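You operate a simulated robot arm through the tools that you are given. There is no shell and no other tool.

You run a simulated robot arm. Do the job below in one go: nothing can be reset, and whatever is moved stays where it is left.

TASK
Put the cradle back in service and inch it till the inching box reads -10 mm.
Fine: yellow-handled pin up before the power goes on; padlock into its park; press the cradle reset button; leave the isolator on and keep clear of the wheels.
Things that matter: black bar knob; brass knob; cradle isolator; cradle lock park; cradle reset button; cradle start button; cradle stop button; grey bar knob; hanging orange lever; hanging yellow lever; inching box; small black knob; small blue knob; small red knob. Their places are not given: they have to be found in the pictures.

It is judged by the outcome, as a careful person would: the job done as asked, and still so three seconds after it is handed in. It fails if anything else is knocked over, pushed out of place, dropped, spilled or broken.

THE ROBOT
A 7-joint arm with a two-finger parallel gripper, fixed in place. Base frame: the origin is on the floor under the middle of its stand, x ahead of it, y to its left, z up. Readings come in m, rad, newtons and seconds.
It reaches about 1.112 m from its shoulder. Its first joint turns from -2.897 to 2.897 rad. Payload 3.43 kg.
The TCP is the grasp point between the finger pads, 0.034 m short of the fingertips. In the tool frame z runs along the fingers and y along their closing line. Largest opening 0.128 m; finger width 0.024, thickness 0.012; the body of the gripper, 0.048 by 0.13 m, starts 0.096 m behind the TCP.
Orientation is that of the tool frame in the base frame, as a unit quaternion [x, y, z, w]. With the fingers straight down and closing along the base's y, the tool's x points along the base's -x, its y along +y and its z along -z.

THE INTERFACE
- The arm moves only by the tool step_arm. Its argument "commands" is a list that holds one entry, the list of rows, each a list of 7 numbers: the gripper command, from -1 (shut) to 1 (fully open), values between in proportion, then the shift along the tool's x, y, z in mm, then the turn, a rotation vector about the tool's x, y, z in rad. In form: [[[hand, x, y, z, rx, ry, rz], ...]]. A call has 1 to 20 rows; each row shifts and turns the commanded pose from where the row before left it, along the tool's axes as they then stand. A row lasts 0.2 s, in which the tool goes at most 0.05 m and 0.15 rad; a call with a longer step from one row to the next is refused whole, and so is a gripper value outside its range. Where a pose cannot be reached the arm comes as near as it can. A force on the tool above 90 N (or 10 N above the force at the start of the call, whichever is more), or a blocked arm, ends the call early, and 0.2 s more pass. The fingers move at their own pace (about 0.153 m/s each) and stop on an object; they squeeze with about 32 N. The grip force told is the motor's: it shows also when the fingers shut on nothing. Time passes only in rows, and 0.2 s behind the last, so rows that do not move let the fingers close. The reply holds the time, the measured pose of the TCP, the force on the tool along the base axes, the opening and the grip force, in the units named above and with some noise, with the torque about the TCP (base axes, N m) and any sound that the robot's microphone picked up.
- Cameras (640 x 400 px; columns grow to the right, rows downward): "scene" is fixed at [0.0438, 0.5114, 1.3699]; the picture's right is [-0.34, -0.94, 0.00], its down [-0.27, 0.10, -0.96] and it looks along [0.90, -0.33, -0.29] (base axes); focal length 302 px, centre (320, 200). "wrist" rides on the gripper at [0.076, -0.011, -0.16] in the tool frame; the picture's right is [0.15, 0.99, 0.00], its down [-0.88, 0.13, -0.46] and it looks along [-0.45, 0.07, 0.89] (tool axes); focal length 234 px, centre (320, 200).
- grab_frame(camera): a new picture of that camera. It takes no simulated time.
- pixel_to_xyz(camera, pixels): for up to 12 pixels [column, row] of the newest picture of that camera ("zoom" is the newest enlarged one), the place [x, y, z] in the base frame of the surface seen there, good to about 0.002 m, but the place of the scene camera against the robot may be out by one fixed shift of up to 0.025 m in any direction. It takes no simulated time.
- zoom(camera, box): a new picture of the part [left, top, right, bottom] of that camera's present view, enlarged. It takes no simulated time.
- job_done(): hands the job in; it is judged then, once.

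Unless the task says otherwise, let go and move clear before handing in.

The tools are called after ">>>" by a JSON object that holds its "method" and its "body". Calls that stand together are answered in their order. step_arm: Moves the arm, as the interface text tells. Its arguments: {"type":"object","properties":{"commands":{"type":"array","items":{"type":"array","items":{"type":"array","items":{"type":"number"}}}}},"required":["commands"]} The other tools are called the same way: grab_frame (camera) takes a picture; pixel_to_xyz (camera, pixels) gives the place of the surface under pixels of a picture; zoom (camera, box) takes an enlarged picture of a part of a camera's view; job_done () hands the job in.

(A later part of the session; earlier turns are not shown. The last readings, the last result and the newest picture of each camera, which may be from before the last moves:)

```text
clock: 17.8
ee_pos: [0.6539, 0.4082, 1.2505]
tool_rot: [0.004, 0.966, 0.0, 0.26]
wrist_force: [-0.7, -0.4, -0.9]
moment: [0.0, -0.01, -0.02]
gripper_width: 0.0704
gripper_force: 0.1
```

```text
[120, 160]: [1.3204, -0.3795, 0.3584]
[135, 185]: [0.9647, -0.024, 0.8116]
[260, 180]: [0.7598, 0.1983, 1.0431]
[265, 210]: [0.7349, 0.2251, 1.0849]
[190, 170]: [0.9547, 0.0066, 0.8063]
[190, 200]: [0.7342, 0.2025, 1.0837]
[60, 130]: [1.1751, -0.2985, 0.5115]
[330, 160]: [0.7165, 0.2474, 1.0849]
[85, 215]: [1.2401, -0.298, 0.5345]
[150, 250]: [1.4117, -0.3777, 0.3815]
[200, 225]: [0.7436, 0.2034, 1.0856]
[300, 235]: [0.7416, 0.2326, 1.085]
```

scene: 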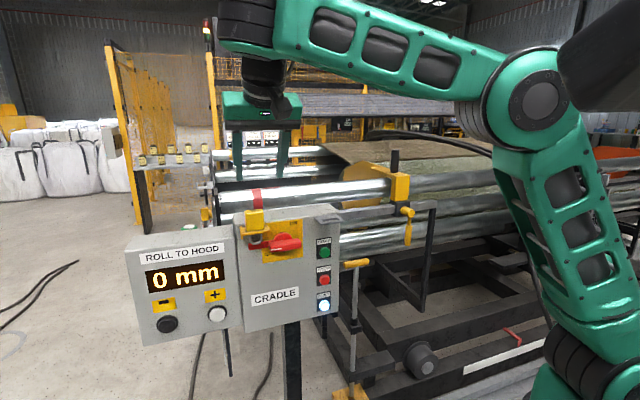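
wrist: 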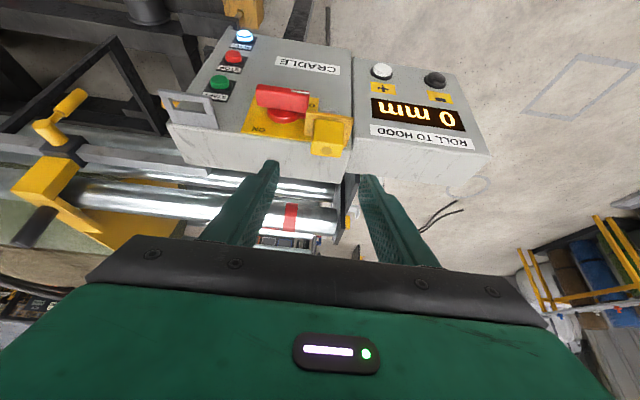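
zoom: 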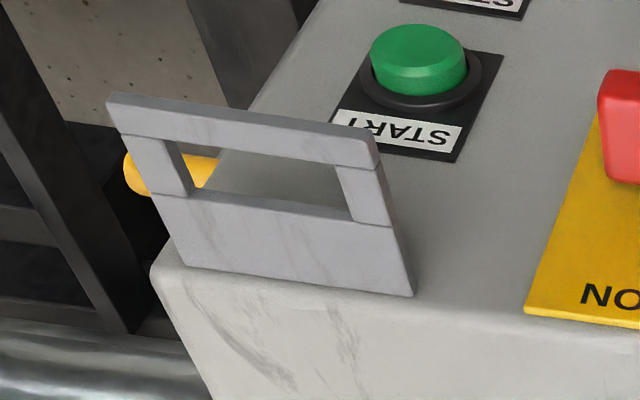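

The wrist readings of the box top and park (z≈1.085–1.09) come out about 1 cm lower than the shift-corrected scene readings. I'll cross-check the buttons from this pose, and measure my own fingertips with both cameras, to see which to trust.

>>> {"method": "pixel_to_xyz", "body": {"camera": "wrist", "pixels": [[244, 36], [234, 56], [220, 80], [382, 71], [435, 79], [271, 163], [276, 168], [366, 177], [361, 182], [285, 95], [160, 95], [330, 150]]}}

>>> {"method": "pixel_to_xyz", "body": {"camera": "scene", "pixels": [[323, 305], [323, 280], [323, 252], [217, 314], [168, 325], [237, 175], [237, 180], [283, 172], [283, 168], [253, 212], [330, 215], [260, 112]]}}

>>> {"method": "zoom", "body": {"camera": "scene", "box": [210, 80, 320, 190]}}

>>> {"method": "zoom", "body": {"camera": "wrist", "box": [200, 140, 440, 280]}}

```text
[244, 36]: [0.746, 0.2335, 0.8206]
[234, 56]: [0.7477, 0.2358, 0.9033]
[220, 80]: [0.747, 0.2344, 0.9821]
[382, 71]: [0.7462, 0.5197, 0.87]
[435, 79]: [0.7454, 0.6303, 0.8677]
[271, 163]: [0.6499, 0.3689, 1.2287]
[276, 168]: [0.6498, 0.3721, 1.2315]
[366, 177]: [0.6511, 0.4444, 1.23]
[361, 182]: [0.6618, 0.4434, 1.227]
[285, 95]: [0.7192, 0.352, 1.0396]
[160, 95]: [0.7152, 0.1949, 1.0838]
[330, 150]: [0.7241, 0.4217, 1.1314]
```

```text
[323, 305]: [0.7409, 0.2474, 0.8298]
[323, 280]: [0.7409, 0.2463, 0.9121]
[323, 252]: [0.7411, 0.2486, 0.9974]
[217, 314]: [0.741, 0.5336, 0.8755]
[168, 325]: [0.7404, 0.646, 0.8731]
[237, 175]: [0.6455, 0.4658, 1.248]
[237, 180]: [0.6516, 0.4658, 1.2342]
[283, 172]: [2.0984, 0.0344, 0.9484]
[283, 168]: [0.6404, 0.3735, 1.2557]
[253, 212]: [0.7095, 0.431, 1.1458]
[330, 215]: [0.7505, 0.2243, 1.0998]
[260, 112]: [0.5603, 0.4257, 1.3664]
```

```text
3.64 times, centred on (265, 135) of scene
```

zoom: 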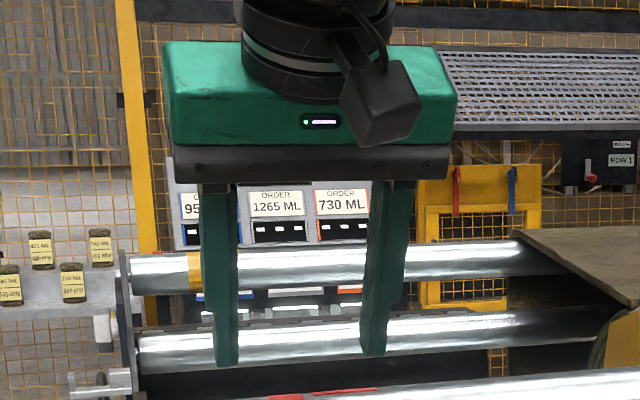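

```text
2.67 times, centred on (320, 210) of wrist
```

zoom: 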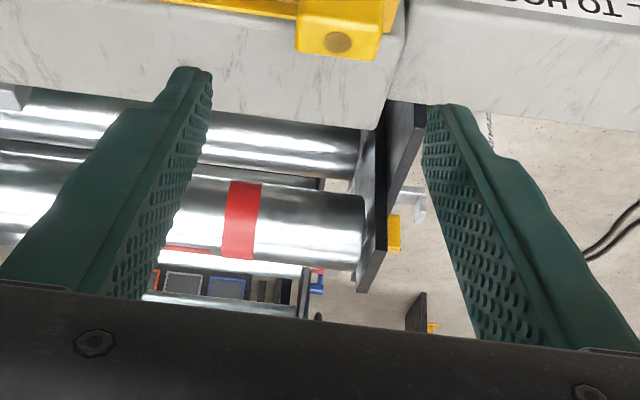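

The fingertip readings agree between the cameras, so I'll rely on the wrist view and use relative geometry. I need the hasp and park plate corners, slot edges and padlock faces precisely from this one picture, to get the exact move from hasp to park.

>>> {"method": "zoom", "body": {"camera": "wrist", "box": [150, 70, 250, 150]}}

>>> {"method": "pixel_to_xyz", "body": {"camera": "zoom", "pixels": [[114, 102], [370, 148], [250, 122], [250, 144], [265, 216], [150, 160], [180, 185], [340, 180], [375, 200], [405, 288], [195, 258], [300, 270]]}}

>>> {"method": "zoom", "body": {"camera": "wrist", "box": [240, 70, 370, 170]}}

>>> {"method": "pixel_to_xyz", "body": {"camera": "zoom", "pixels": [[334, 178], [510, 200], [420, 185], [342, 215], [492, 230], [325, 255], [485, 300], [360, 205], [472, 215], [410, 250], [350, 330], [465, 340]]}}

>>> {"method": "pixel_to_xyz", "body": {"camera": "zoom", "pixels": [[355, 295], [468, 300], [405, 322], [358, 280], [470, 285], [415, 160], [135, 65], [335, 95], [130, 135], [330, 160], [240, 110], [230, 190]]}}

```text
5.00 times, centred on (200, 110) of wrist
```

zoom: 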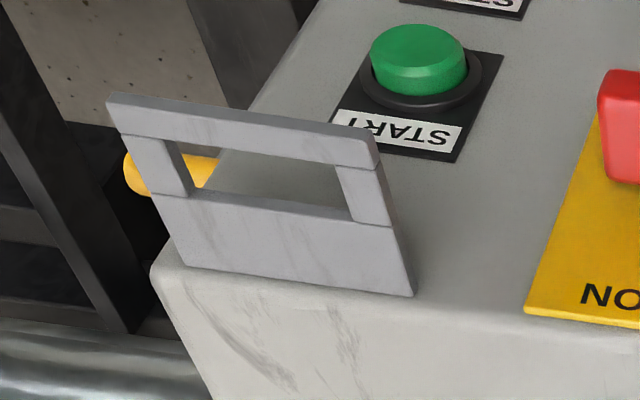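

```text
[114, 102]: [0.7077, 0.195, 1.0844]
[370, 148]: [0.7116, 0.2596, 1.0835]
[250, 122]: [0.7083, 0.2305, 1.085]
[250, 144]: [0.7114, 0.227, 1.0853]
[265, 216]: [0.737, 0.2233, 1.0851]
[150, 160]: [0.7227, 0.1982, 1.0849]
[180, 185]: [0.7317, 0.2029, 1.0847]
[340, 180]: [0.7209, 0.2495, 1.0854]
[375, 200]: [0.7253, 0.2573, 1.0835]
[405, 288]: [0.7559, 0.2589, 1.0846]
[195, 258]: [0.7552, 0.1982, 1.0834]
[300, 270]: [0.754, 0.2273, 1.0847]
```

```text
4.00 times, centred on (305, 120) of wrist
```

zoom: 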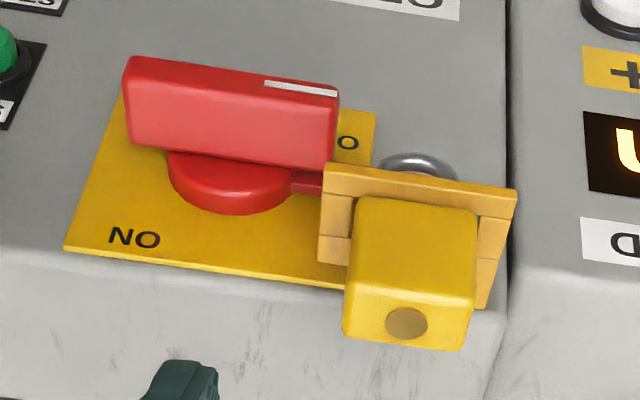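

```text
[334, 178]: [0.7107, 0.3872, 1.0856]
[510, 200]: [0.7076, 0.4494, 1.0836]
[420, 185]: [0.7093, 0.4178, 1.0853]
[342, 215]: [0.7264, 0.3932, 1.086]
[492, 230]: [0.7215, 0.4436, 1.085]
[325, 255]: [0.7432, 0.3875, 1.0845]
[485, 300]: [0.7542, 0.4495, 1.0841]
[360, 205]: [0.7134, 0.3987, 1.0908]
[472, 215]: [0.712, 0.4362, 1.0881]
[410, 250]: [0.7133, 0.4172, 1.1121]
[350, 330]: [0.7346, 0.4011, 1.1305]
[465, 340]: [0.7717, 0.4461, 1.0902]
```

```text
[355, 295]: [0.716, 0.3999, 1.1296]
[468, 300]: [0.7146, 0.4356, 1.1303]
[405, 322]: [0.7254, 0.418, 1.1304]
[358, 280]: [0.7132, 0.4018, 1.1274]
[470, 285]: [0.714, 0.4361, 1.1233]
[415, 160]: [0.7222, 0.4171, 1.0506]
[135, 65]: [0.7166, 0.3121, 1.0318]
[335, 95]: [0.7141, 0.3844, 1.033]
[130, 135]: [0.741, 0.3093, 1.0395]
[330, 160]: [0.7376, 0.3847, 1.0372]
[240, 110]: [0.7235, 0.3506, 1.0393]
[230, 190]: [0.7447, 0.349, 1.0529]
```

From this one view the hasp and park plates are both at z≈1.085, with centres at y≈0.418 and ≈0.227 and the same x. The padlock body spans y 0.3995–0.4365 with its top at 1.1305. I'll come down on it along the finger axis, stopping 40 mm short to look.

>>> {"method": "step_arm", "body": {"commands": [[[0.1, 2.7, 4.9, 25, 0, 0, 0], [0.1, 2.7, 4.9, 25, 0, 0, 0], [0.1, 0, 0, 25, 0, 0, 0], [0.1, 0, 0, 25, 0, 0, 0], [0.1, 0, 0, 0, 0, 0, 0]]]}}

>>> {"method": "grab_frame", "body": {"camera": "wrist"}}

>>> {"method": "zoom", "body": {"camera": "scene", "box": [200, 140, 320, 260]}}

```text
clock: 19.0
ee_pos: [0.6977, 0.4174, 1.1637]
tool_rot: [0.004, 0.966, 0.001, 0.26]
wrist_force: [-0.1, 0.0, 0.8]
moment: [-0.01, -0.01, 0.01]
gripper_width: 0.0704
gripper_force: 0.1
```

```text
taken
```

wrist: 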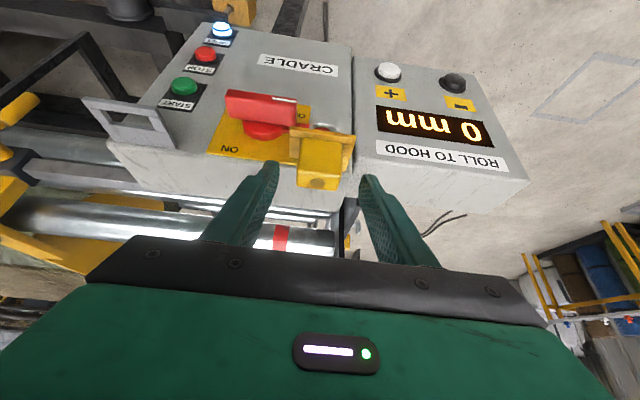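

```text
3.33 times, centred on (260, 200) of scene
```

zoom: 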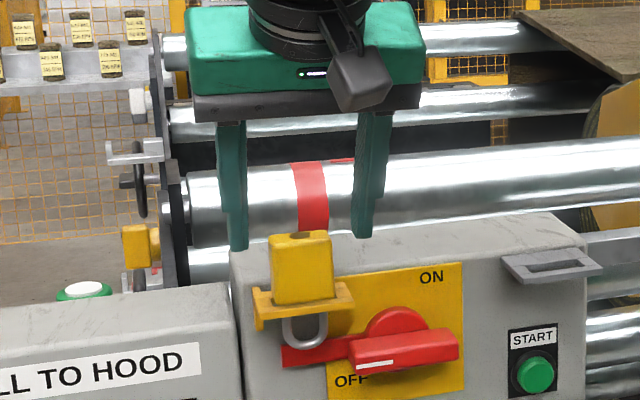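

The fingers straddle the padlock evenly in both views. I'll re-measure the padlock from this closer pose before the last 40 mm.

>>> {"method": "zoom", "body": {"camera": "wrist", "box": [260, 110, 390, 210]}}

>>> {"method": "pixel_to_xyz", "body": {"camera": "wrist", "pixels": [[318, 182], [304, 176], [336, 180], [320, 158], [297, 140], [350, 145], [297, 160], [346, 170], [318, 188], [100, 105], [160, 115], [130, 113]]}}

```text
4.00 times, centred on (325, 160) of wrist
```

zoom: 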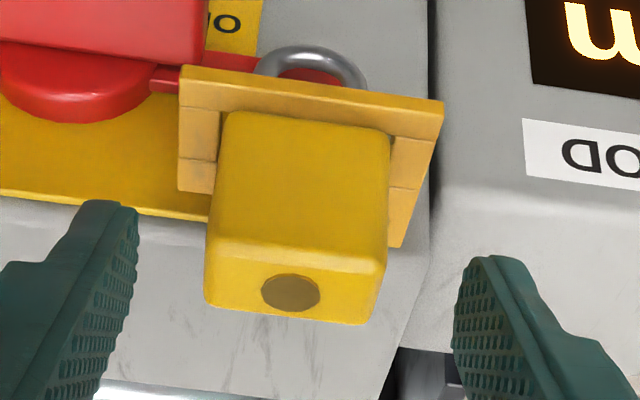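

```text
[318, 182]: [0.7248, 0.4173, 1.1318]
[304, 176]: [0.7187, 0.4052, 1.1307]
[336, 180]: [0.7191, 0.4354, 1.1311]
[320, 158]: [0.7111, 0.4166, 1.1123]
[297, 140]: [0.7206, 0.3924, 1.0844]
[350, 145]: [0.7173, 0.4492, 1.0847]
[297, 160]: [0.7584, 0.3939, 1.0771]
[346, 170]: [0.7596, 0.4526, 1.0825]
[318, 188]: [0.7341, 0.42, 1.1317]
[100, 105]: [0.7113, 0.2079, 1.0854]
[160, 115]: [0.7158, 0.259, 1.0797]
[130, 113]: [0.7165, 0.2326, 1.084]
```

The closer view agrees (padlock top 1.1315, centre 0.725, 0.417). I'll go the last 43 mm, which keeps the tips ~5 mm above the plate, and close.

>>> {"method": "step_arm", "body": {"commands": [[[0.1, 0, 0, 22, 0, 0, 0], [0.1, 0, 0, 21, 0, 0, 0], [0.1, 0, 0, 0, 0, 0, 0], [-0.3, 0, 0, 0, 0, 0, 0], [-1, 0, 0, 0, 0, 0, 0], [-1, 0, 0, 0, 0, 0, 0]]]}}

>>> {"method": "grab_frame", "body": {"camera": "wrist"}}

>>> {"method": "zoom", "body": {"camera": "scene", "box": [200, 140, 320, 260]}}

```text
clock: 20.4
ee_pos: [0.72, 0.4184, 1.1262]
tool_rot: [0.003, 0.966, 0.002, 0.259]
wrist_force: [0.7, -0.7, 0.1]
moment: [-0.01, -0.03, 0.01]
gripper_width: 0.0415
gripper_force: 32.5
```

```text
taken
```

wrist: 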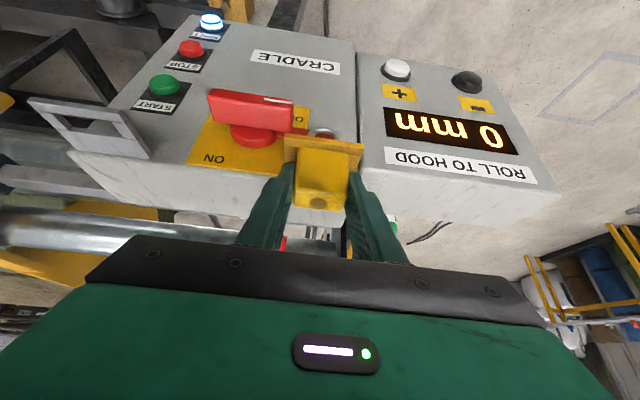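

```text
3.33 times, centred on (260, 200) of scene
```

zoom: 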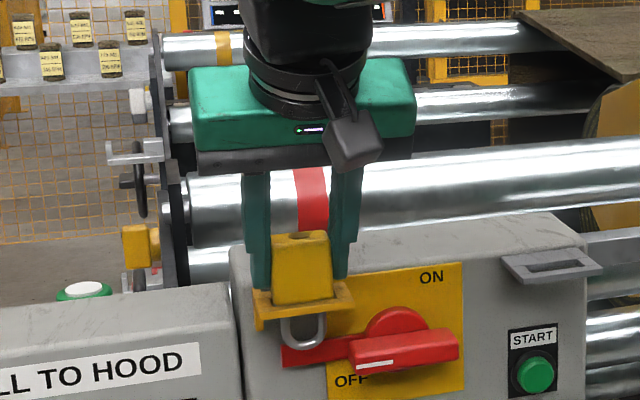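

The padlock is gripped (width 0.0415, 32 N). I'll lift straight up out of the hasp and check that it comes free.

>>> {"method": "step_arm", "body": {"commands": [[[-1, -5, 0, -8.66, 0, 0, 0], [-1, -5, 0, -8.66, 0, 0, 0], [-1, -7.5, 0, -13, 0, 0, 0], [-1, -7.5, 0, -13, 0, 0, 0], [-1, -10, 0, -17.3, 0, 0, 0], [-1, 0, 0, 0, 0, 0, 0]]]}}

>>> {"method": "zoom", "body": {"camera": "scene", "box": [200, 120, 340, 260]}}

>>> {"method": "grab_frame", "body": {"camera": "wrist"}}

```text
clock: 21.8
ee_pos: [0.7199, 0.4193, 1.1955]
tool_rot: [0.002, 0.966, 0.002, 0.26]
wrist_force: [0.7, 0.9, -0.9]
moment: [0.0, -0.01, 0.03]
gripper_width: 0.0414
gripper_force: 31.6
```

```text
2.86 times, centred on (270, 190) of scene
```

zoom: 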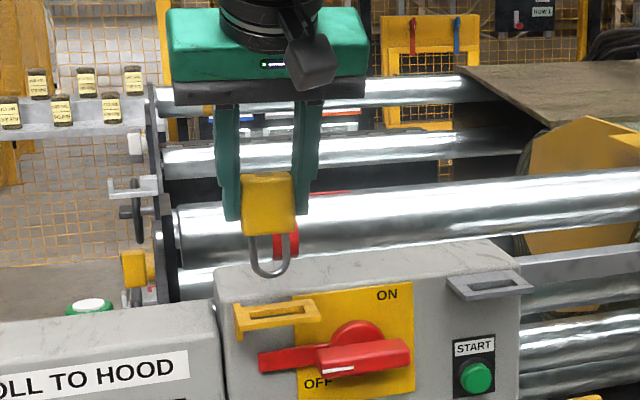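

```text
taken
```

wrist: 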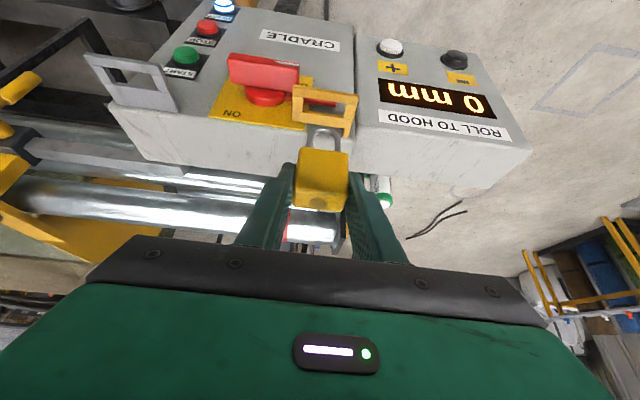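

The padlock is free, with the shackle hanging clear at wrist (322,137) and the hasp slot now visible. I'll measure both slots and the shackle from this view to set the exact transfer.

>>> {"method": "zoom", "body": {"camera": "wrist", "box": [275, 70, 375, 150]}}

>>> {"method": "zoom", "body": {"camera": "wrist", "box": [80, 40, 190, 120]}}

>>> {"method": "pixel_to_xyz", "body": {"camera": "wrist", "pixels": [[293, 88], [355, 98], [325, 91], [302, 108], [347, 117], [325, 116], [310, 128], [340, 132], [88, 56], [157, 67], [172, 108], [110, 98]]}}

```text
5.00 times, centred on (325, 110) of wrist
```

zoom: 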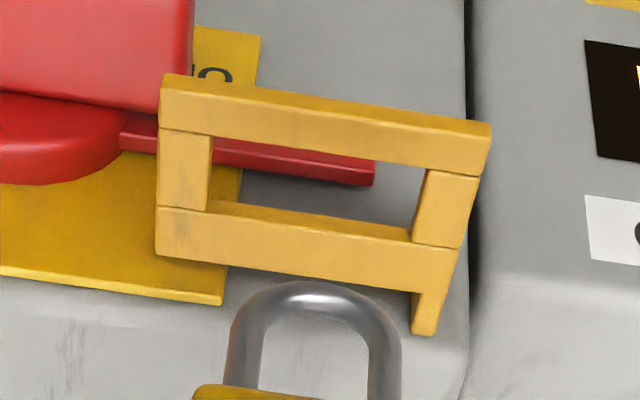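

```text
5.00 times, centred on (135, 80) of wrist
```

zoom: 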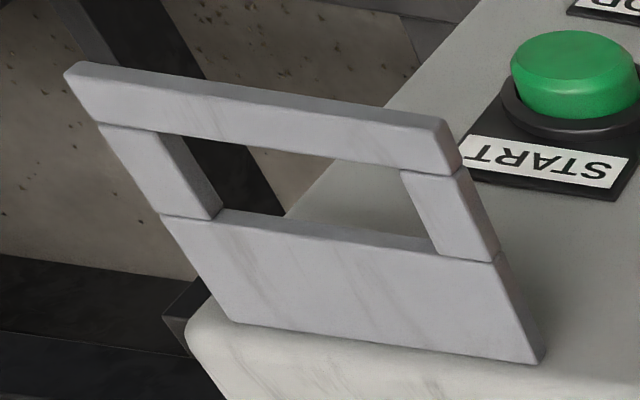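

```text
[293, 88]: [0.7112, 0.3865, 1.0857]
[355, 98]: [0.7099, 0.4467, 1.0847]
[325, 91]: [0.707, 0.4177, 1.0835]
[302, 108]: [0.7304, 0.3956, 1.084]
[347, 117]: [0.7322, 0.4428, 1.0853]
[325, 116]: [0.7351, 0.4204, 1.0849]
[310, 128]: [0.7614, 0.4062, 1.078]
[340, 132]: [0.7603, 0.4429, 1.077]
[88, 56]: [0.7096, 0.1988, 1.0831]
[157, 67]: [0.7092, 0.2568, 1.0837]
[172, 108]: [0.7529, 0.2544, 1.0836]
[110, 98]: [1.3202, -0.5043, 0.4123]
```

Both slots are clear in the zooms. I'll take the slot-edge points for the hasp and the park, plus the shackle's outer edges.

>>> {"method": "pixel_to_xyz", "body": {"camera": "wrist", "pixels": [[321, 99.5], [321, 115.8], [302.4, 103], [346.6, 111], [131, 69], [135, 89], [105, 74], [157, 82], [308.5, 140], [338.5, 143], [322, 128.5], [323, 130]]}}

>>> {"method": "pixel_to_xyz", "body": {"camera": "wrist", "pixels": [[321, 98.8], [321, 115.2], [321, 116.4], [131, 68.4], [135, 88.2], [135, 89.8], [158, 84], [106, 76], [303, 104], [345.8, 112], [322, 170], [322, 196]]}}

```text
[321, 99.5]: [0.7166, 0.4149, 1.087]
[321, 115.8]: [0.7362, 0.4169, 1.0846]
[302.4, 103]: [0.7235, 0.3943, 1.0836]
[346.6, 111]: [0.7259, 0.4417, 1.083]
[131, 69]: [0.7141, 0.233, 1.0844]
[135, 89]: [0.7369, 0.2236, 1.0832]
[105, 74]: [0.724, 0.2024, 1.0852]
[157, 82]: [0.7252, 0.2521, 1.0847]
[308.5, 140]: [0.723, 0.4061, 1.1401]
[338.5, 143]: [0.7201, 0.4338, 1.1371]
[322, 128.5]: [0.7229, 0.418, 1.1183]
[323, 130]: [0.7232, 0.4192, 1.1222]
```

```text
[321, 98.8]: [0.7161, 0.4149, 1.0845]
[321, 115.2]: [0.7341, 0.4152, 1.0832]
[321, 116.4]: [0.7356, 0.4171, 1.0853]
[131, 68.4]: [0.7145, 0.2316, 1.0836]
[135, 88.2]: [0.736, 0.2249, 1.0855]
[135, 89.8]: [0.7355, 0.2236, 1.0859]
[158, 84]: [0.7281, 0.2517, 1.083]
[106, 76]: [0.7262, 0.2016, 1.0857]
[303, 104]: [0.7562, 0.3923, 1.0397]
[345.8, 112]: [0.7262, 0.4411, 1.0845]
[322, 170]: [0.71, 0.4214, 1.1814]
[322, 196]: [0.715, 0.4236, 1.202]
```

The park slot centre is (0.725, 0.227) and the shackle centre is about (0.7265, 0.420), so I need -193 mm in y and about -1 mm in x. I'll move across at this height and check the alignment before lowering.

>>> {"method": "step_arm", "body": {"commands": [[[-1, 0, -38.6, 0, 0, 0, 0], [-1, 0, -38.6, 0, 0, 0, 0], [-1, 0, -38.6, 0, 0, 0, 0], [-1, 0, -38.6, 0, 0, 0, 0], [-1, 0, -38.6, 0, 0, 0, 0], [-1, 0, 0, 0, 0, 0, 0], [-1, 0, 0, 0, 0, 0, 0]]]}}

>>> {"method": "grab_frame", "body": {"camera": "wrist"}}

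>>> {"method": "zoom", "body": {"camera": "wrist", "box": [265, 70, 375, 210]}}

>>> {"method": "zoom", "body": {"camera": "scene", "box": [260, 120, 400, 260]}}

```text
clock: 23.4
ee_pos: [0.7204, 0.2285, 1.1927]
tool_rot: [0.003, 0.966, 0.002, 0.258]
wrist_force: [-0.2, 0.4, -0.8]
moment: [-0.01, -0.02, -0.02]
gripper_width: 0.0416
gripper_force: 32.1
```

```text
taken
```

wrist: 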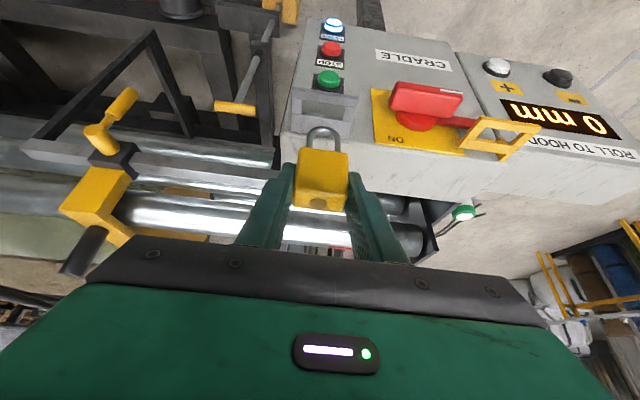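

```text
2.86 times, centred on (320, 140) of wrist
```

zoom: 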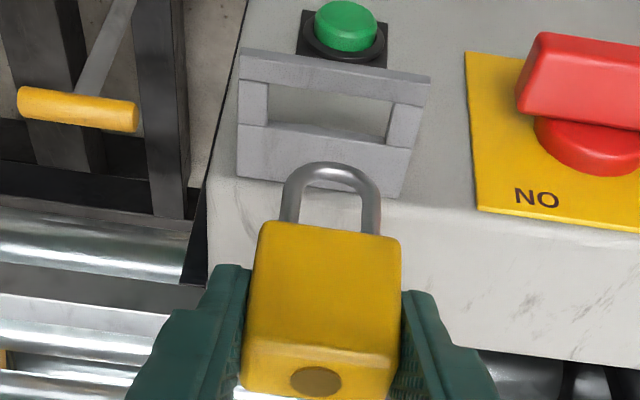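

```text
2.86 times, centred on (330, 190) of scene
```

zoom: 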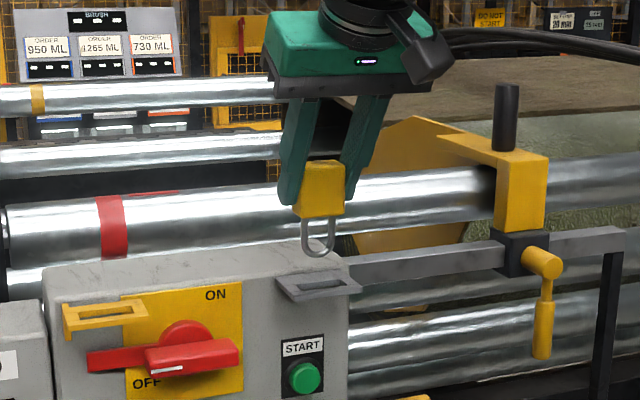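

The view is good, with the shackle (324,130) just behind the park slot. I'll measure slot edges and shackle legs from here to check the centring.

>>> {"method": "pixel_to_xyz", "body": {"camera": "wrist", "pixels": [[300.5, 108], [345.8, 112], [322, 100], [322, 118.5], [308.5, 138], [339.5, 142], [324, 128.2], [324, 130], [298, 102], [348, 107], [297, 117], [345, 123]]}}

>>> {"method": "zoom", "body": {"camera": "wrist", "box": [285, 80, 365, 150]}}

>>> {"method": "pixel_to_xyz", "body": {"camera": "zoom", "pixels": [[155, 140], [430, 165], [270, 108], [270, 190], [205, 320], [400, 330], [310, 240], [310, 225], [310, 255], [180, 200], [440, 130], [150, 180]]}}

```text
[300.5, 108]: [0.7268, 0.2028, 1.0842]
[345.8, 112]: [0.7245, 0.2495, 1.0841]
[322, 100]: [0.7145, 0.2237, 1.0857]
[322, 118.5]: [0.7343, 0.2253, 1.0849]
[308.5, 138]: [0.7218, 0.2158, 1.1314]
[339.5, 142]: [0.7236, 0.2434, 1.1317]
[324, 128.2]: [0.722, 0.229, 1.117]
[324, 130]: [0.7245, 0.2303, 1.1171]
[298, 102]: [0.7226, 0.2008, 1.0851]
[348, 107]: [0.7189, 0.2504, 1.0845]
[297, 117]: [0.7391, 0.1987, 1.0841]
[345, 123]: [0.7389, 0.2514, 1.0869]
```

```text
5.71 times, centred on (325, 115) of wrist
```

zoom: 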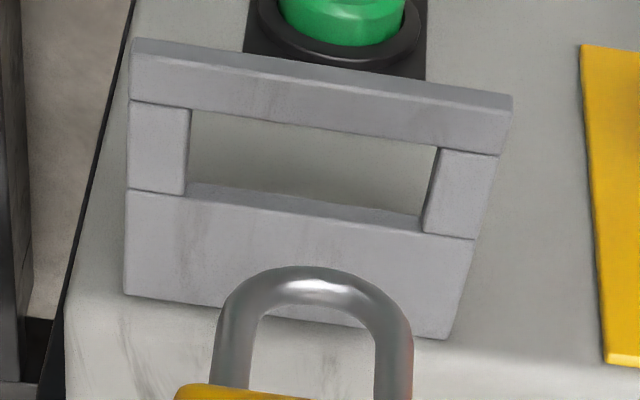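

```text
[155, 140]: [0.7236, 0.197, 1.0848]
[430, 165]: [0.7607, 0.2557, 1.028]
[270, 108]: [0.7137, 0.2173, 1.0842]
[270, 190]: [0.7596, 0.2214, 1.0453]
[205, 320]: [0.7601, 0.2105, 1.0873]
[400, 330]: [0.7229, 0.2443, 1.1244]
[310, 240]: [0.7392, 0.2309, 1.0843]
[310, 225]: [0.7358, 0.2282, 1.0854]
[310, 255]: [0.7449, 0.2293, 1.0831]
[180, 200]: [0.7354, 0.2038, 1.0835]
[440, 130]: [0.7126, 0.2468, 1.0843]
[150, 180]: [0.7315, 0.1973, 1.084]
```

The slot spans y 0.2035–0.249 (centre 0.2265) and the shackle centre is at 0.2296, so I'll shift -3 mm in y. Then I'll lower 36 mm, so the shackle tip just enters the slot, and check.

>>> {"method": "step_arm", "body": {"commands": [[[-1, 0, -3, 0, 0, 0, 0], [-1, 6, 0, 10.4, 0, 0, 0], [-1, 6, 0, 10.4, 0, 0, 0], [-1, 6, 0, 10.4, 0, 0, 0], [-1, 0, 0, 0, 0, 0, 0]]]}}

>>> {"method": "zoom", "body": {"camera": "wrist", "box": [265, 70, 375, 210]}}

>>> {"method": "zoom", "body": {"camera": "scene", "box": [280, 160, 380, 250]}}

```text
clock: 24.6
ee_pos: [0.7185, 0.2229, 1.1588]
tool_rot: [0.003, 0.966, 0.002, 0.259]
wrist_force: [-0.5, -0.1, -0.8]
moment: [0.01, -0.01, 0.0]
gripper_width: 0.0416
gripper_force: 32.2
```

```text
2.86 times, centred on (320, 140) of wrist
```

zoom: 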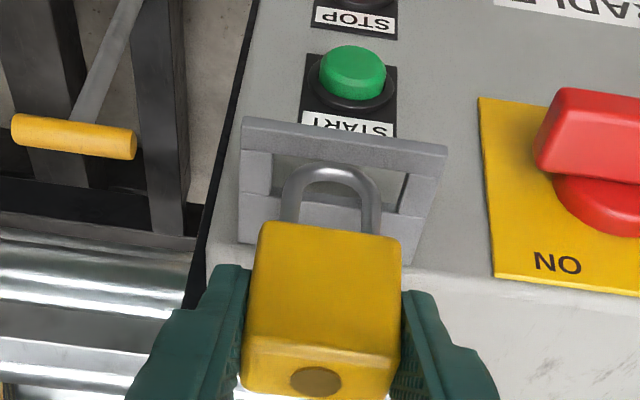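

```text
4.44 times, centred on (330, 205) of scene
```

zoom: 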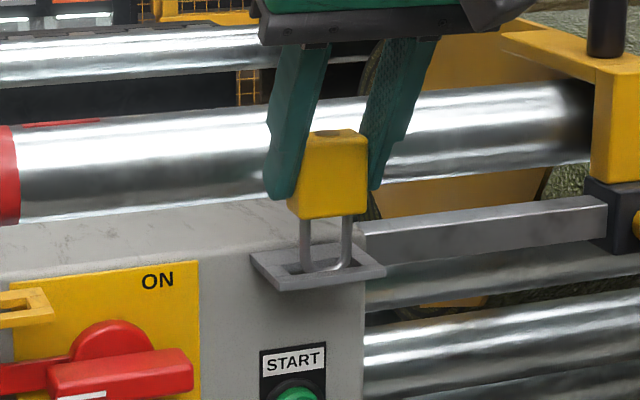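

The force is near zero and the shackle tip is just at the slot. The measured y of 0.2229 suggests I've overshot by ~2 mm, so I'll check the gap each side.

>>> {"method": "zoom", "body": {"camera": "wrist", "box": [285, 95, 365, 155]}}

>>> {"method": "pixel_to_xyz", "body": {"camera": "zoom", "pixels": [[150, 170], [500, 200], [215, 260], [410, 265], [310, 155], [310, 170], [180, 180], [470, 200], [250, 190], [380, 195], [200, 310], [430, 320]]}}

```text
6.67 times, centred on (325, 125) of wrist
```

zoom: 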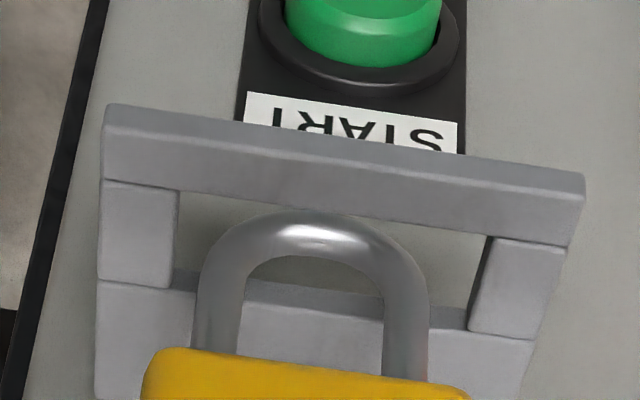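

```text
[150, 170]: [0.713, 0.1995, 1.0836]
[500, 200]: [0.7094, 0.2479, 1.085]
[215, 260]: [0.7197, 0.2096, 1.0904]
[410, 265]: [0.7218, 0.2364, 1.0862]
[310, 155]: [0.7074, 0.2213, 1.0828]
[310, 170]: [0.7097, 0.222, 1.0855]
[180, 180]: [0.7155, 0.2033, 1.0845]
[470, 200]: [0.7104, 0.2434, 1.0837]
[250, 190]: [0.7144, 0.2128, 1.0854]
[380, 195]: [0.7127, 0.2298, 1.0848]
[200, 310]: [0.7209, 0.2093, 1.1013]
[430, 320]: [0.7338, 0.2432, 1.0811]
```

The shackle centre is at y≈0.223 against a slot centre of 0.2265, so I'll shift +3 mm back in y. Then I'll lower another 24 mm and watch the force.

>>> {"method": "step_arm", "body": {"commands": [[[-1, 0, 3, 0, 0, 0, 0], [-1, 0, 0, 0, 0, 0, 0], [-1, 4, 0, 6.93, 0, 0, 0], [-1, 4, 0, 6.93, 0, 0, 0], [-1, 4, 0, 6.93, 0, 0, 0], [-1, 0, 0, 0, 0, 0, 0]]]}}

>>> {"method": "zoom", "body": {"camera": "wrist", "box": [285, 95, 365, 155]}}

>>> {"method": "zoom", "body": {"camera": "scene", "box": [280, 160, 380, 250]}}

```text
clock: 26.0
ee_pos: [0.7176, 0.2253, 1.1354]
tool_rot: [0.002, 0.966, 0.002, 0.259]
wrist_force: [0.8, -0.2, -1.2]
moment: [0.01, 0.03, -0.01]
gripper_width: 0.0416
gripper_force: 31.7
```

```text
6.67 times, centred on (325, 125) of wrist
```

zoom: 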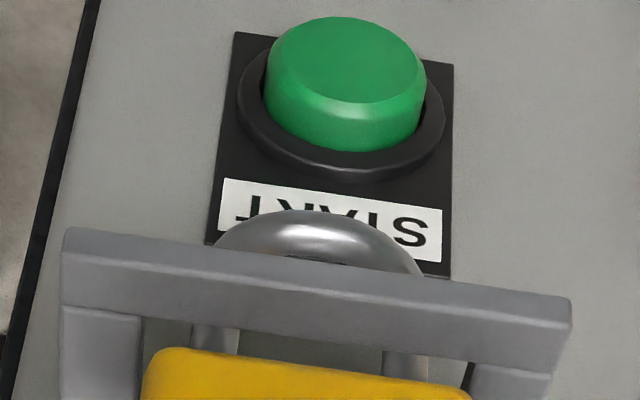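

```text
4.44 times, centred on (330, 205) of scene
```

zoom: 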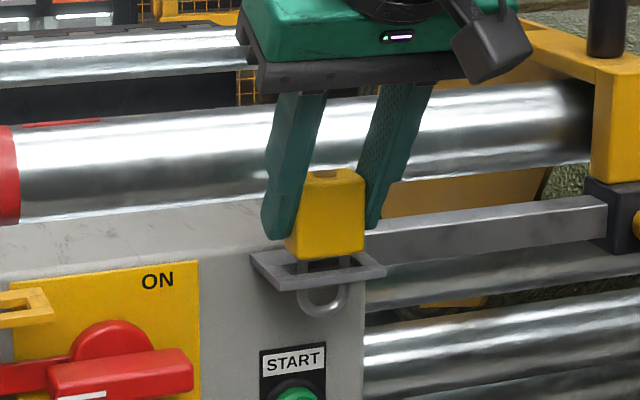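

The shackle has gone through the park slot and the body is about 9 mm above the plate. I'll lower the rest in small steps.

>>> {"method": "step_arm", "body": {"commands": [[[-1, 1.5, 0, 2.6, 0, 0, 0], [-1, 1.5, 0, 2.6, 0, 0, 0], [-1, 1, 0, 1.73, 0, 0, 0], [-1, 0, 0, 0, 0, 0, 0]]]}}

>>> {"method": "zoom", "body": {"camera": "scene", "box": [280, 160, 380, 250]}}

```text
clock: 27.0
ee_pos: [0.7179, 0.2253, 1.1273]
tool_rot: [0.003, 0.966, 0.001, 0.259]
wrist_force: [-0.3, -0.2, -0.5]
moment: [0.03, 0.01, 0.01]
gripper_width: 0.0418
gripper_force: 31.9
```

```text
4.44 times, centred on (330, 205) of scene
```

zoom: 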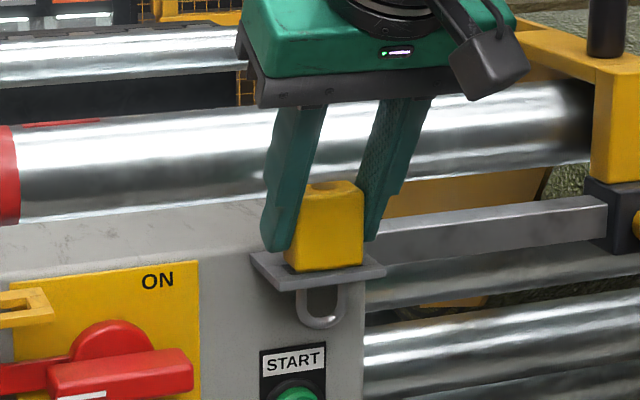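

The body is essentially on the plate now. I'll lower 1.2 mm more to seat it, then open gently.

>>> {"method": "step_arm", "body": {"commands": [[[-1, 0.6, 0, 1.04, 0, 0, 0], [-1, 0, 0, 0, 0, 0, 0], [-0.25, 0, 0, 0, 0, 0, 0], [0.0, 0, 0, 0, 0, 0, 0], [0.05, 0, 0, 0, 0, 0, 0]]]}}

>>> {"method": "zoom", "body": {"camera": "scene", "box": [280, 160, 380, 250]}}

>>> {"method": "zoom", "body": {"camera": "wrist", "box": [265, 70, 375, 230]}}

```text
clock: 28.2
ee_pos: [0.7188, 0.2252, 1.1258]
tool_rot: [0.003, 0.966, 0.002, 0.259]
wrist_force: [0.0, 0.0, -1.2]
moment: [0.01, -0.02, -0.01]
gripper_width: 0.0674
gripper_force: 0.1
```

```text
4.44 times, centred on (330, 205) of scene
```

zoom: 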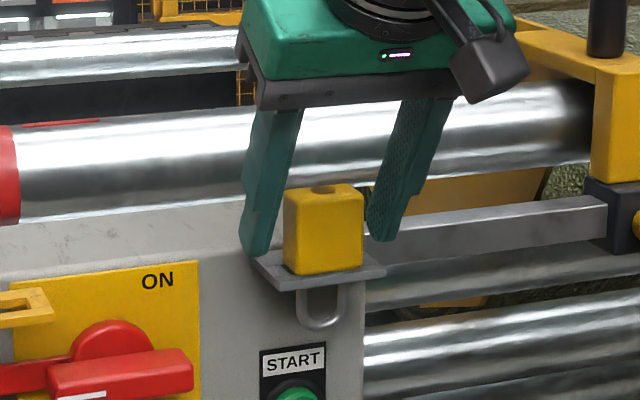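

```text
2.50 times, centred on (320, 150) of wrist
```

zoom: 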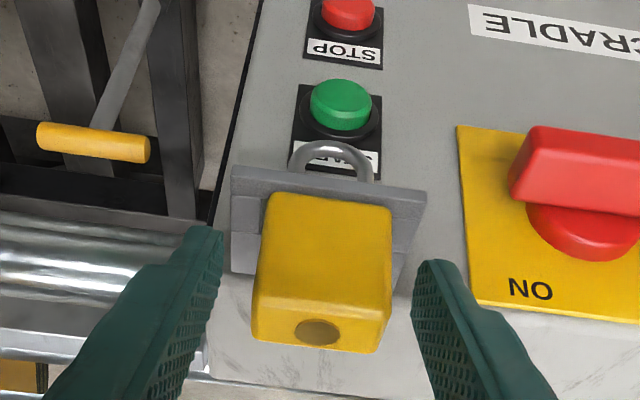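

The padlock sits in its park with the fingers clear. I'll back straight out along the finger axis and take a fresh look at the isolator.

>>> {"method": "step_arm", "body": {"commands": [[[0.05, 0, 0, -25, 0, 0, 0], [0.05, 0, 0, -35, 0, 0, 0], [0.05, 0, 0, -40, 0, 0, 0], [-0.5, 0, 30, -30, 0, 0, 0], [-1, 0, 30, 0, 0, 0, 0], [-1, 0, 30, 0, 0, 0, 0], [-1, 0, 0, 0, 0, 0, 0]]]}}

>>> {"method": "grab_frame", "body": {"camera": "wrist"}}

>>> {"method": "zoom", "body": {"camera": "wrist", "box": [230, 40, 390, 160]}}

>>> {"method": "zoom", "body": {"camera": "scene", "box": [230, 190, 350, 270]}}

```text
clock: 29.8
ee_pos: [0.6556, 0.314, 1.2372]
tool_rot: [0.003, 0.966, 0.001, 0.258]
wrist_force: [0.2, -0.6, 0.1]
moment: [0.02, 0.01, -0.01]
gripper_width: 0.0
gripper_force: 31.3
```

```text
taken
```

wrist: 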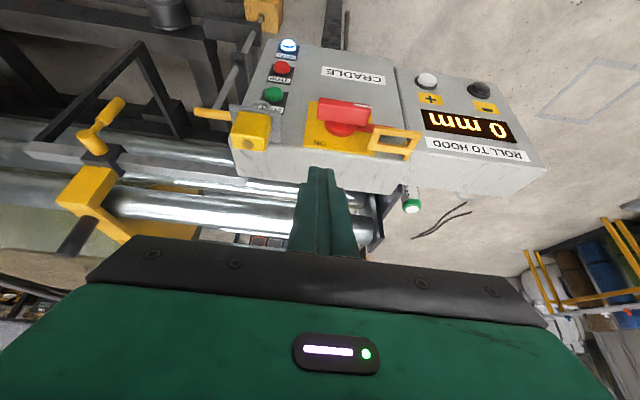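

```text
3.33 times, centred on (310, 100) of wrist
```

zoom: 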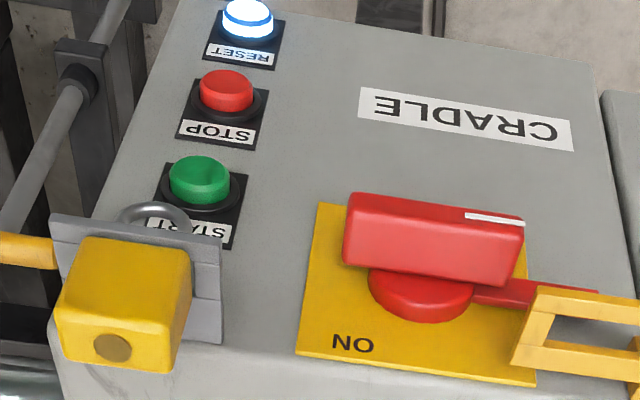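

```text
5.00 times, centred on (290, 230) of scene
```

zoom: 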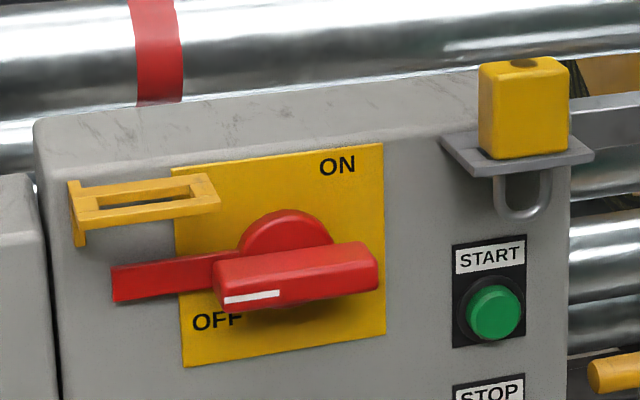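

The padlock is parked, the gripper is closed and the isolator is fully visible. I'll measure the handle's faces and disc to plan the clockwise push from OFF (pointer left) to ON (pointer up).

>>> {"method": "pixel_to_xyz", "body": {"camera": "wrist", "pixels": [[343, 113.5], [319.5, 118], [368, 125], [319.5, 103], [369.5, 109.5], [340, 130], [319, 100], [340, 102], [365, 106], [340, 136], [385, 127], [330, 145]]}}

>>> {"method": "pixel_to_xyz", "body": {"camera": "zoom", "pixels": [[220, 275], [220, 305], [300, 265], [300, 300], [370, 255], [370, 285], [290, 215], [290, 245], [120, 285], [170, 280], [335, 320], [360, 180]]}}

```text
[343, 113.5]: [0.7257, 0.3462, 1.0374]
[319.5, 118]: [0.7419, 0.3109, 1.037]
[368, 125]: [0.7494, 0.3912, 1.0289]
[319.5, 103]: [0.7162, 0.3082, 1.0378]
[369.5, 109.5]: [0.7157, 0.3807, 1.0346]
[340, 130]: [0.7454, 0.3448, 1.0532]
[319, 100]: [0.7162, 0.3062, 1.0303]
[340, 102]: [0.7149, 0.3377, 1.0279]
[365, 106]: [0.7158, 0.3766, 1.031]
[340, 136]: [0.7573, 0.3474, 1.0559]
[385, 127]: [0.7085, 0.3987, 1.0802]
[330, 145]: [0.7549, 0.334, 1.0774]
```

```text
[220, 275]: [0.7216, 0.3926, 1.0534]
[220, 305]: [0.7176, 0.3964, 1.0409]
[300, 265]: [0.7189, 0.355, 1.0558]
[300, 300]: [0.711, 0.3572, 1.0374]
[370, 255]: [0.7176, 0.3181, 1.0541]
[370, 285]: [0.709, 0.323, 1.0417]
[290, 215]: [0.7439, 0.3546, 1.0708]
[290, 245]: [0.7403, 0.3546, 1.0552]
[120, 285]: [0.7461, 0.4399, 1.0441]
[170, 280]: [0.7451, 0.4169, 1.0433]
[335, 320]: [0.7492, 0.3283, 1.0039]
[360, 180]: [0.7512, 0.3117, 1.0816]
```

The handle spans y 0.306–0.384 (centre 0.345) and z 1.019–1.0375 (centre 1.028), with depth x 0.715–0.743. With the fingers shut I'll push the right end down along an arc. First I'll tilt up to ~37° below horizontal and come down to just above that end.

>>> {"method": "step_arm", "body": {"commands": [[[-1, 0, 0, 0, 0, -0.1, 0], [-1, 0, 0, 0, 0, -0.1, 0], [-1, 0, 0, 0, 0, -0.1, 0], [-1, 0, 0, 0, 0, -0.1, 0], [-1, 16.5, 0.4, 25.1, 0, 0, 0], [-1, 16.5, 0.4, 25.1, 0, 0, 0], [-1, 16.5, 0.4, 25.1, 0, 0, 0], [-1, 0, 0, 0, 0, 0, 0]]]}}

>>> {"method": "grab_frame", "body": {"camera": "wrist"}}

>>> {"method": "grab_frame", "body": {"camera": "scene"}}

```text
clock: 31.6
ee_pos: [0.6845, 0.3134, 1.1541]
tool_rot: [0.003, 0.895, 0.001, 0.447]
wrist_force: [0.3, -0.4, -0.2]
moment: [0.03, 0.01, -0.04]
gripper_width: 0.0
gripper_force: 32.3
```

```text
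taken
```

wrist: 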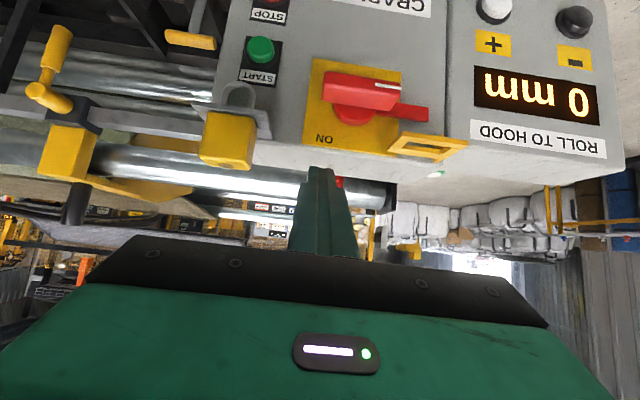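

```text
taken
```

scene: 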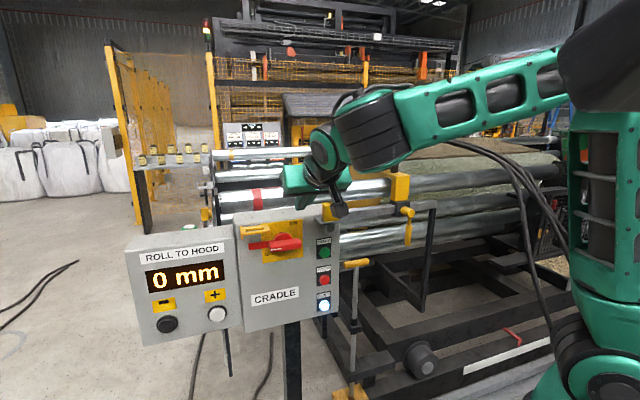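

The tip is at about (0.712, 0.313, 1.134), tilted 37°, and everything is clear. I'll bring the closed tip down to ~(0.733, 0.317, 1.065), just above the handle's right end.

>>> {"method": "step_arm", "body": {"commands": [[[-1, 14, 1.2, 19.4, 0, 0, 0], [-1, 14, 1.2, 19.4, 0, 0, 0], [-1, 14, 1.2, 19.4, 0, 0, 0], [-1, 0, 0, 0, 0, 0, 0]]]}}

>>> {"method": "grab_frame", "body": {"camera": "wrist"}}

>>> {"method": "zoom", "body": {"camera": "scene", "box": [230, 180, 350, 270]}}

```text
clock: 32.6
ee_pos: [0.7053, 0.3204, 1.0872]
tool_rot: [0.004, 0.895, 0.0, 0.446]
wrist_force: [0.8, 0.6, -0.3]
moment: [0.02, 0.0, 0.03]
gripper_width: 0.0002
gripper_force: 32.5
```

```text
taken
```

wrist: 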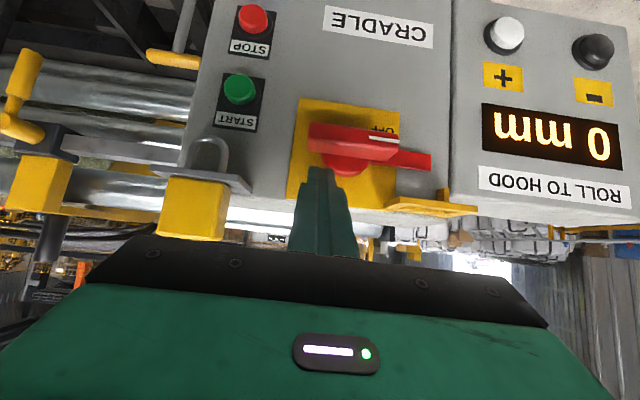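

```text
4.44 times, centred on (290, 225) of scene
```

zoom: 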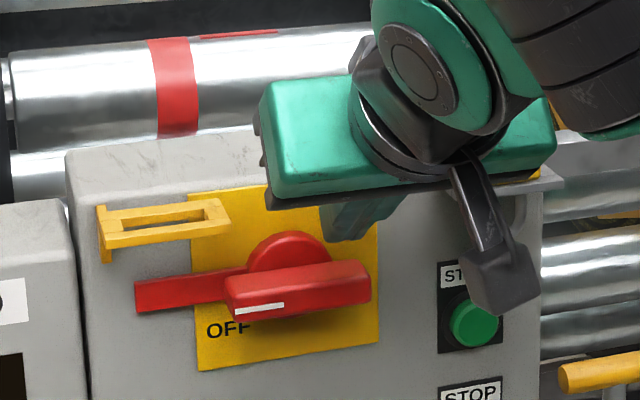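

The tip is at (0.7325, 0.320, 1.067), about 2 cm above the right half of the handle with a clear path. I'll start the arc: down to contact and through roughly the first 30° of turn.

>>> {"method": "step_arm", "body": {"commands": [[[-1, 15.8, -3.4, 11.8, 0, 0, 0], [-1, 4.1, -4.7, 3.1, 0, 0, 0], [-1, 5.9, -3.4, 4.4, 0, 0, 0], [-1, 0, 0, 0, 0, 0, 0]]]}}

>>> {"method": "grab_frame", "body": {"camera": "wrist"}}

>>> {"method": "zoom", "body": {"camera": "scene", "box": [230, 180, 350, 270]}}

```text
clock: 33.6
ee_pos: [0.7059, 0.3082, 1.0523]
tool_rot: [0.004, 0.895, 0.0, 0.445]
wrist_force: [-0.6, 0.3, -0.1]
moment: [0.0, 0.03, 0.02]
gripper_width: 0.0001
gripper_force: 31.7
```

```text
taken
```

wrist: 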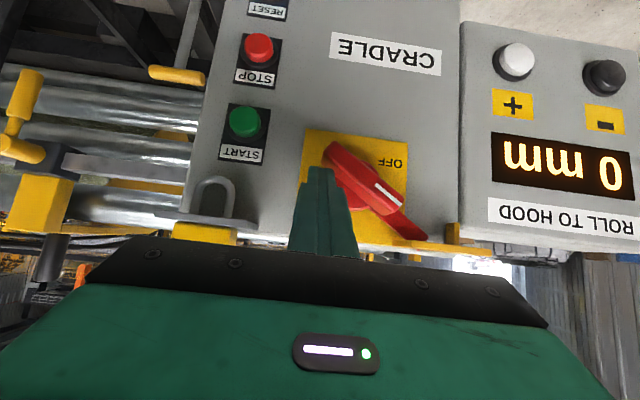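

```text
4.44 times, centred on (290, 225) of scene
```

zoom: 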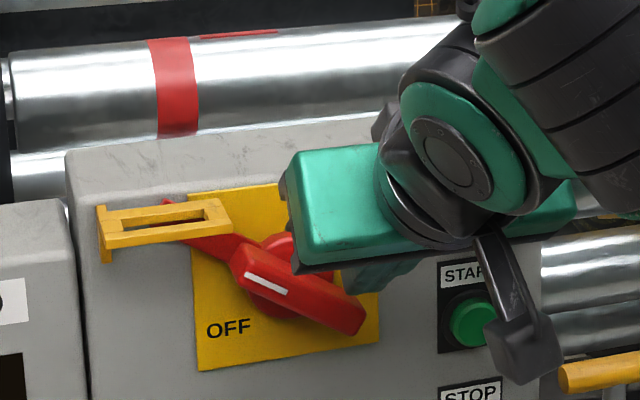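

The handle is turning clockwise smoothly, about 35° so far with no noticeable force. I'll continue the arc towards vertical.

>>> {"method": "step_arm", "body": {"commands": [[[-1, 5, -0.5, 3.7, 0, 0, 0], [-1, 7.6, 1.9, 5.7, 0, 0, 0], [-1, 7.3, 5.4, 5.5, 0, 0, 0], [-1, 5.7, 8.5, 4.3, 0, 0, 0], [-1, 0, 0, 0, 0, 0, 0]]]}}

>>> {"method": "grab_frame", "body": {"camera": "wrist"}}

>>> {"method": "zoom", "body": {"camera": "scene", "box": [230, 180, 350, 270]}}

```text
clock: 34.8
ee_pos: [0.7053, 0.3259, 1.0219]
tool_rot: [0.003, 0.895, 0.001, 0.446]
wrist_force: [-0.9, -2.3, -0.5]
moment: [-0.08, 0.05, -0.03]
gripper_width: 0.0
gripper_force: 32.3
```

```text
taken
```

wrist: 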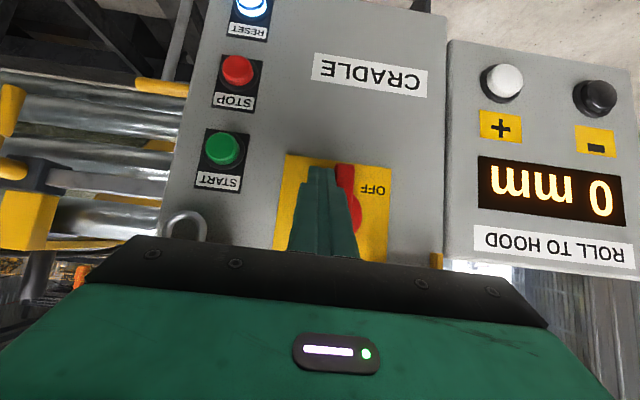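

```text
4.44 times, centred on (290, 225) of scene
```

zoom: 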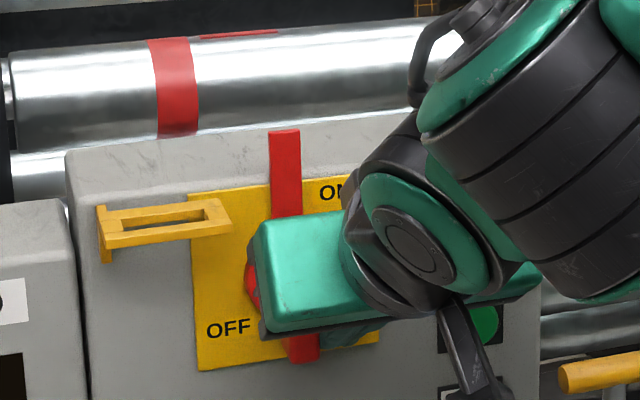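

The handle now looks vertical with the flag pointing up, and I see a light -2.3 N contact. I'll nudge +y a few millimetres to confirm it's hard against its ON stop.

>>> {"method": "step_arm", "body": {"commands": [[[-1, 0, 2, 0, 0, 0, 0], [-1, 0, 2, 0, 0, 0, 0], [-1, 0, 0, 0, 0, 0, 0]]]}}

>>> {"method": "zoom", "body": {"camera": "wrist", "box": [240, 130, 440, 270]}}

>>> {"method": "zoom", "body": {"camera": "scene", "box": [230, 180, 350, 270]}}

>>> {"method": "zoom", "body": {"camera": "scene", "box": [190, 10, 230, 60]}}

```text
clock: 35.6
ee_pos: [0.7065, 0.3252, 1.0218]
tool_rot: [0.005, 0.895, -0.001, 0.446]
wrist_force: [-6.3, -23.3, -6.6]
moment: [-0.2, 0.13, -0.22]
gripper_width: 0.0003
gripper_force: 32.0
```

```text
2.86 times, centred on (340, 200) of wrist
```

zoom: 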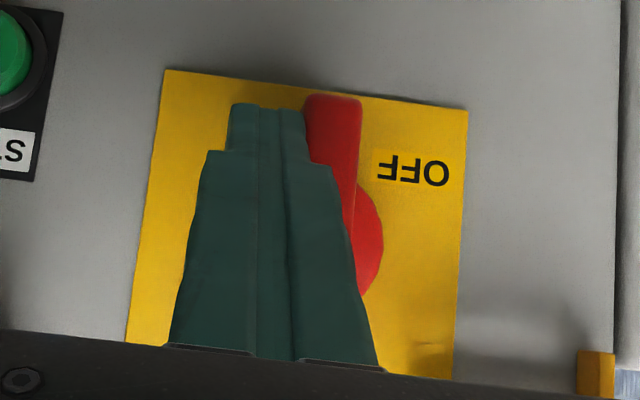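

```text
4.44 times, centred on (290, 225) of scene
```

zoom: 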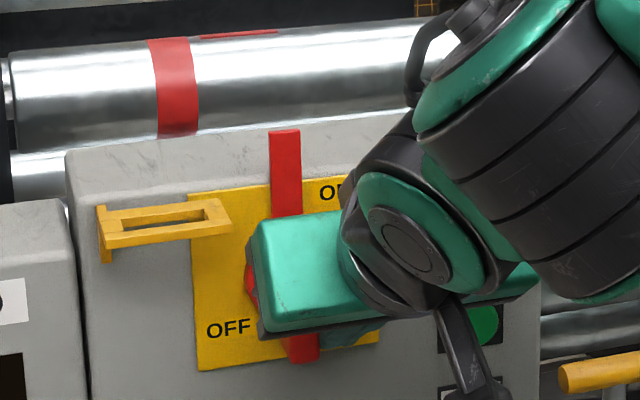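

```text
8.00 times, centred on (210, 35) of scene
```

zoom: 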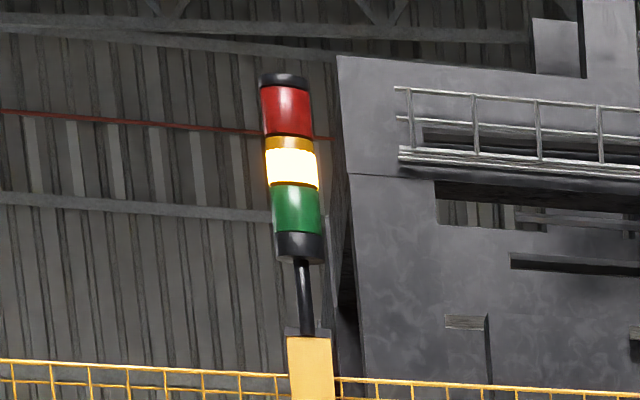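

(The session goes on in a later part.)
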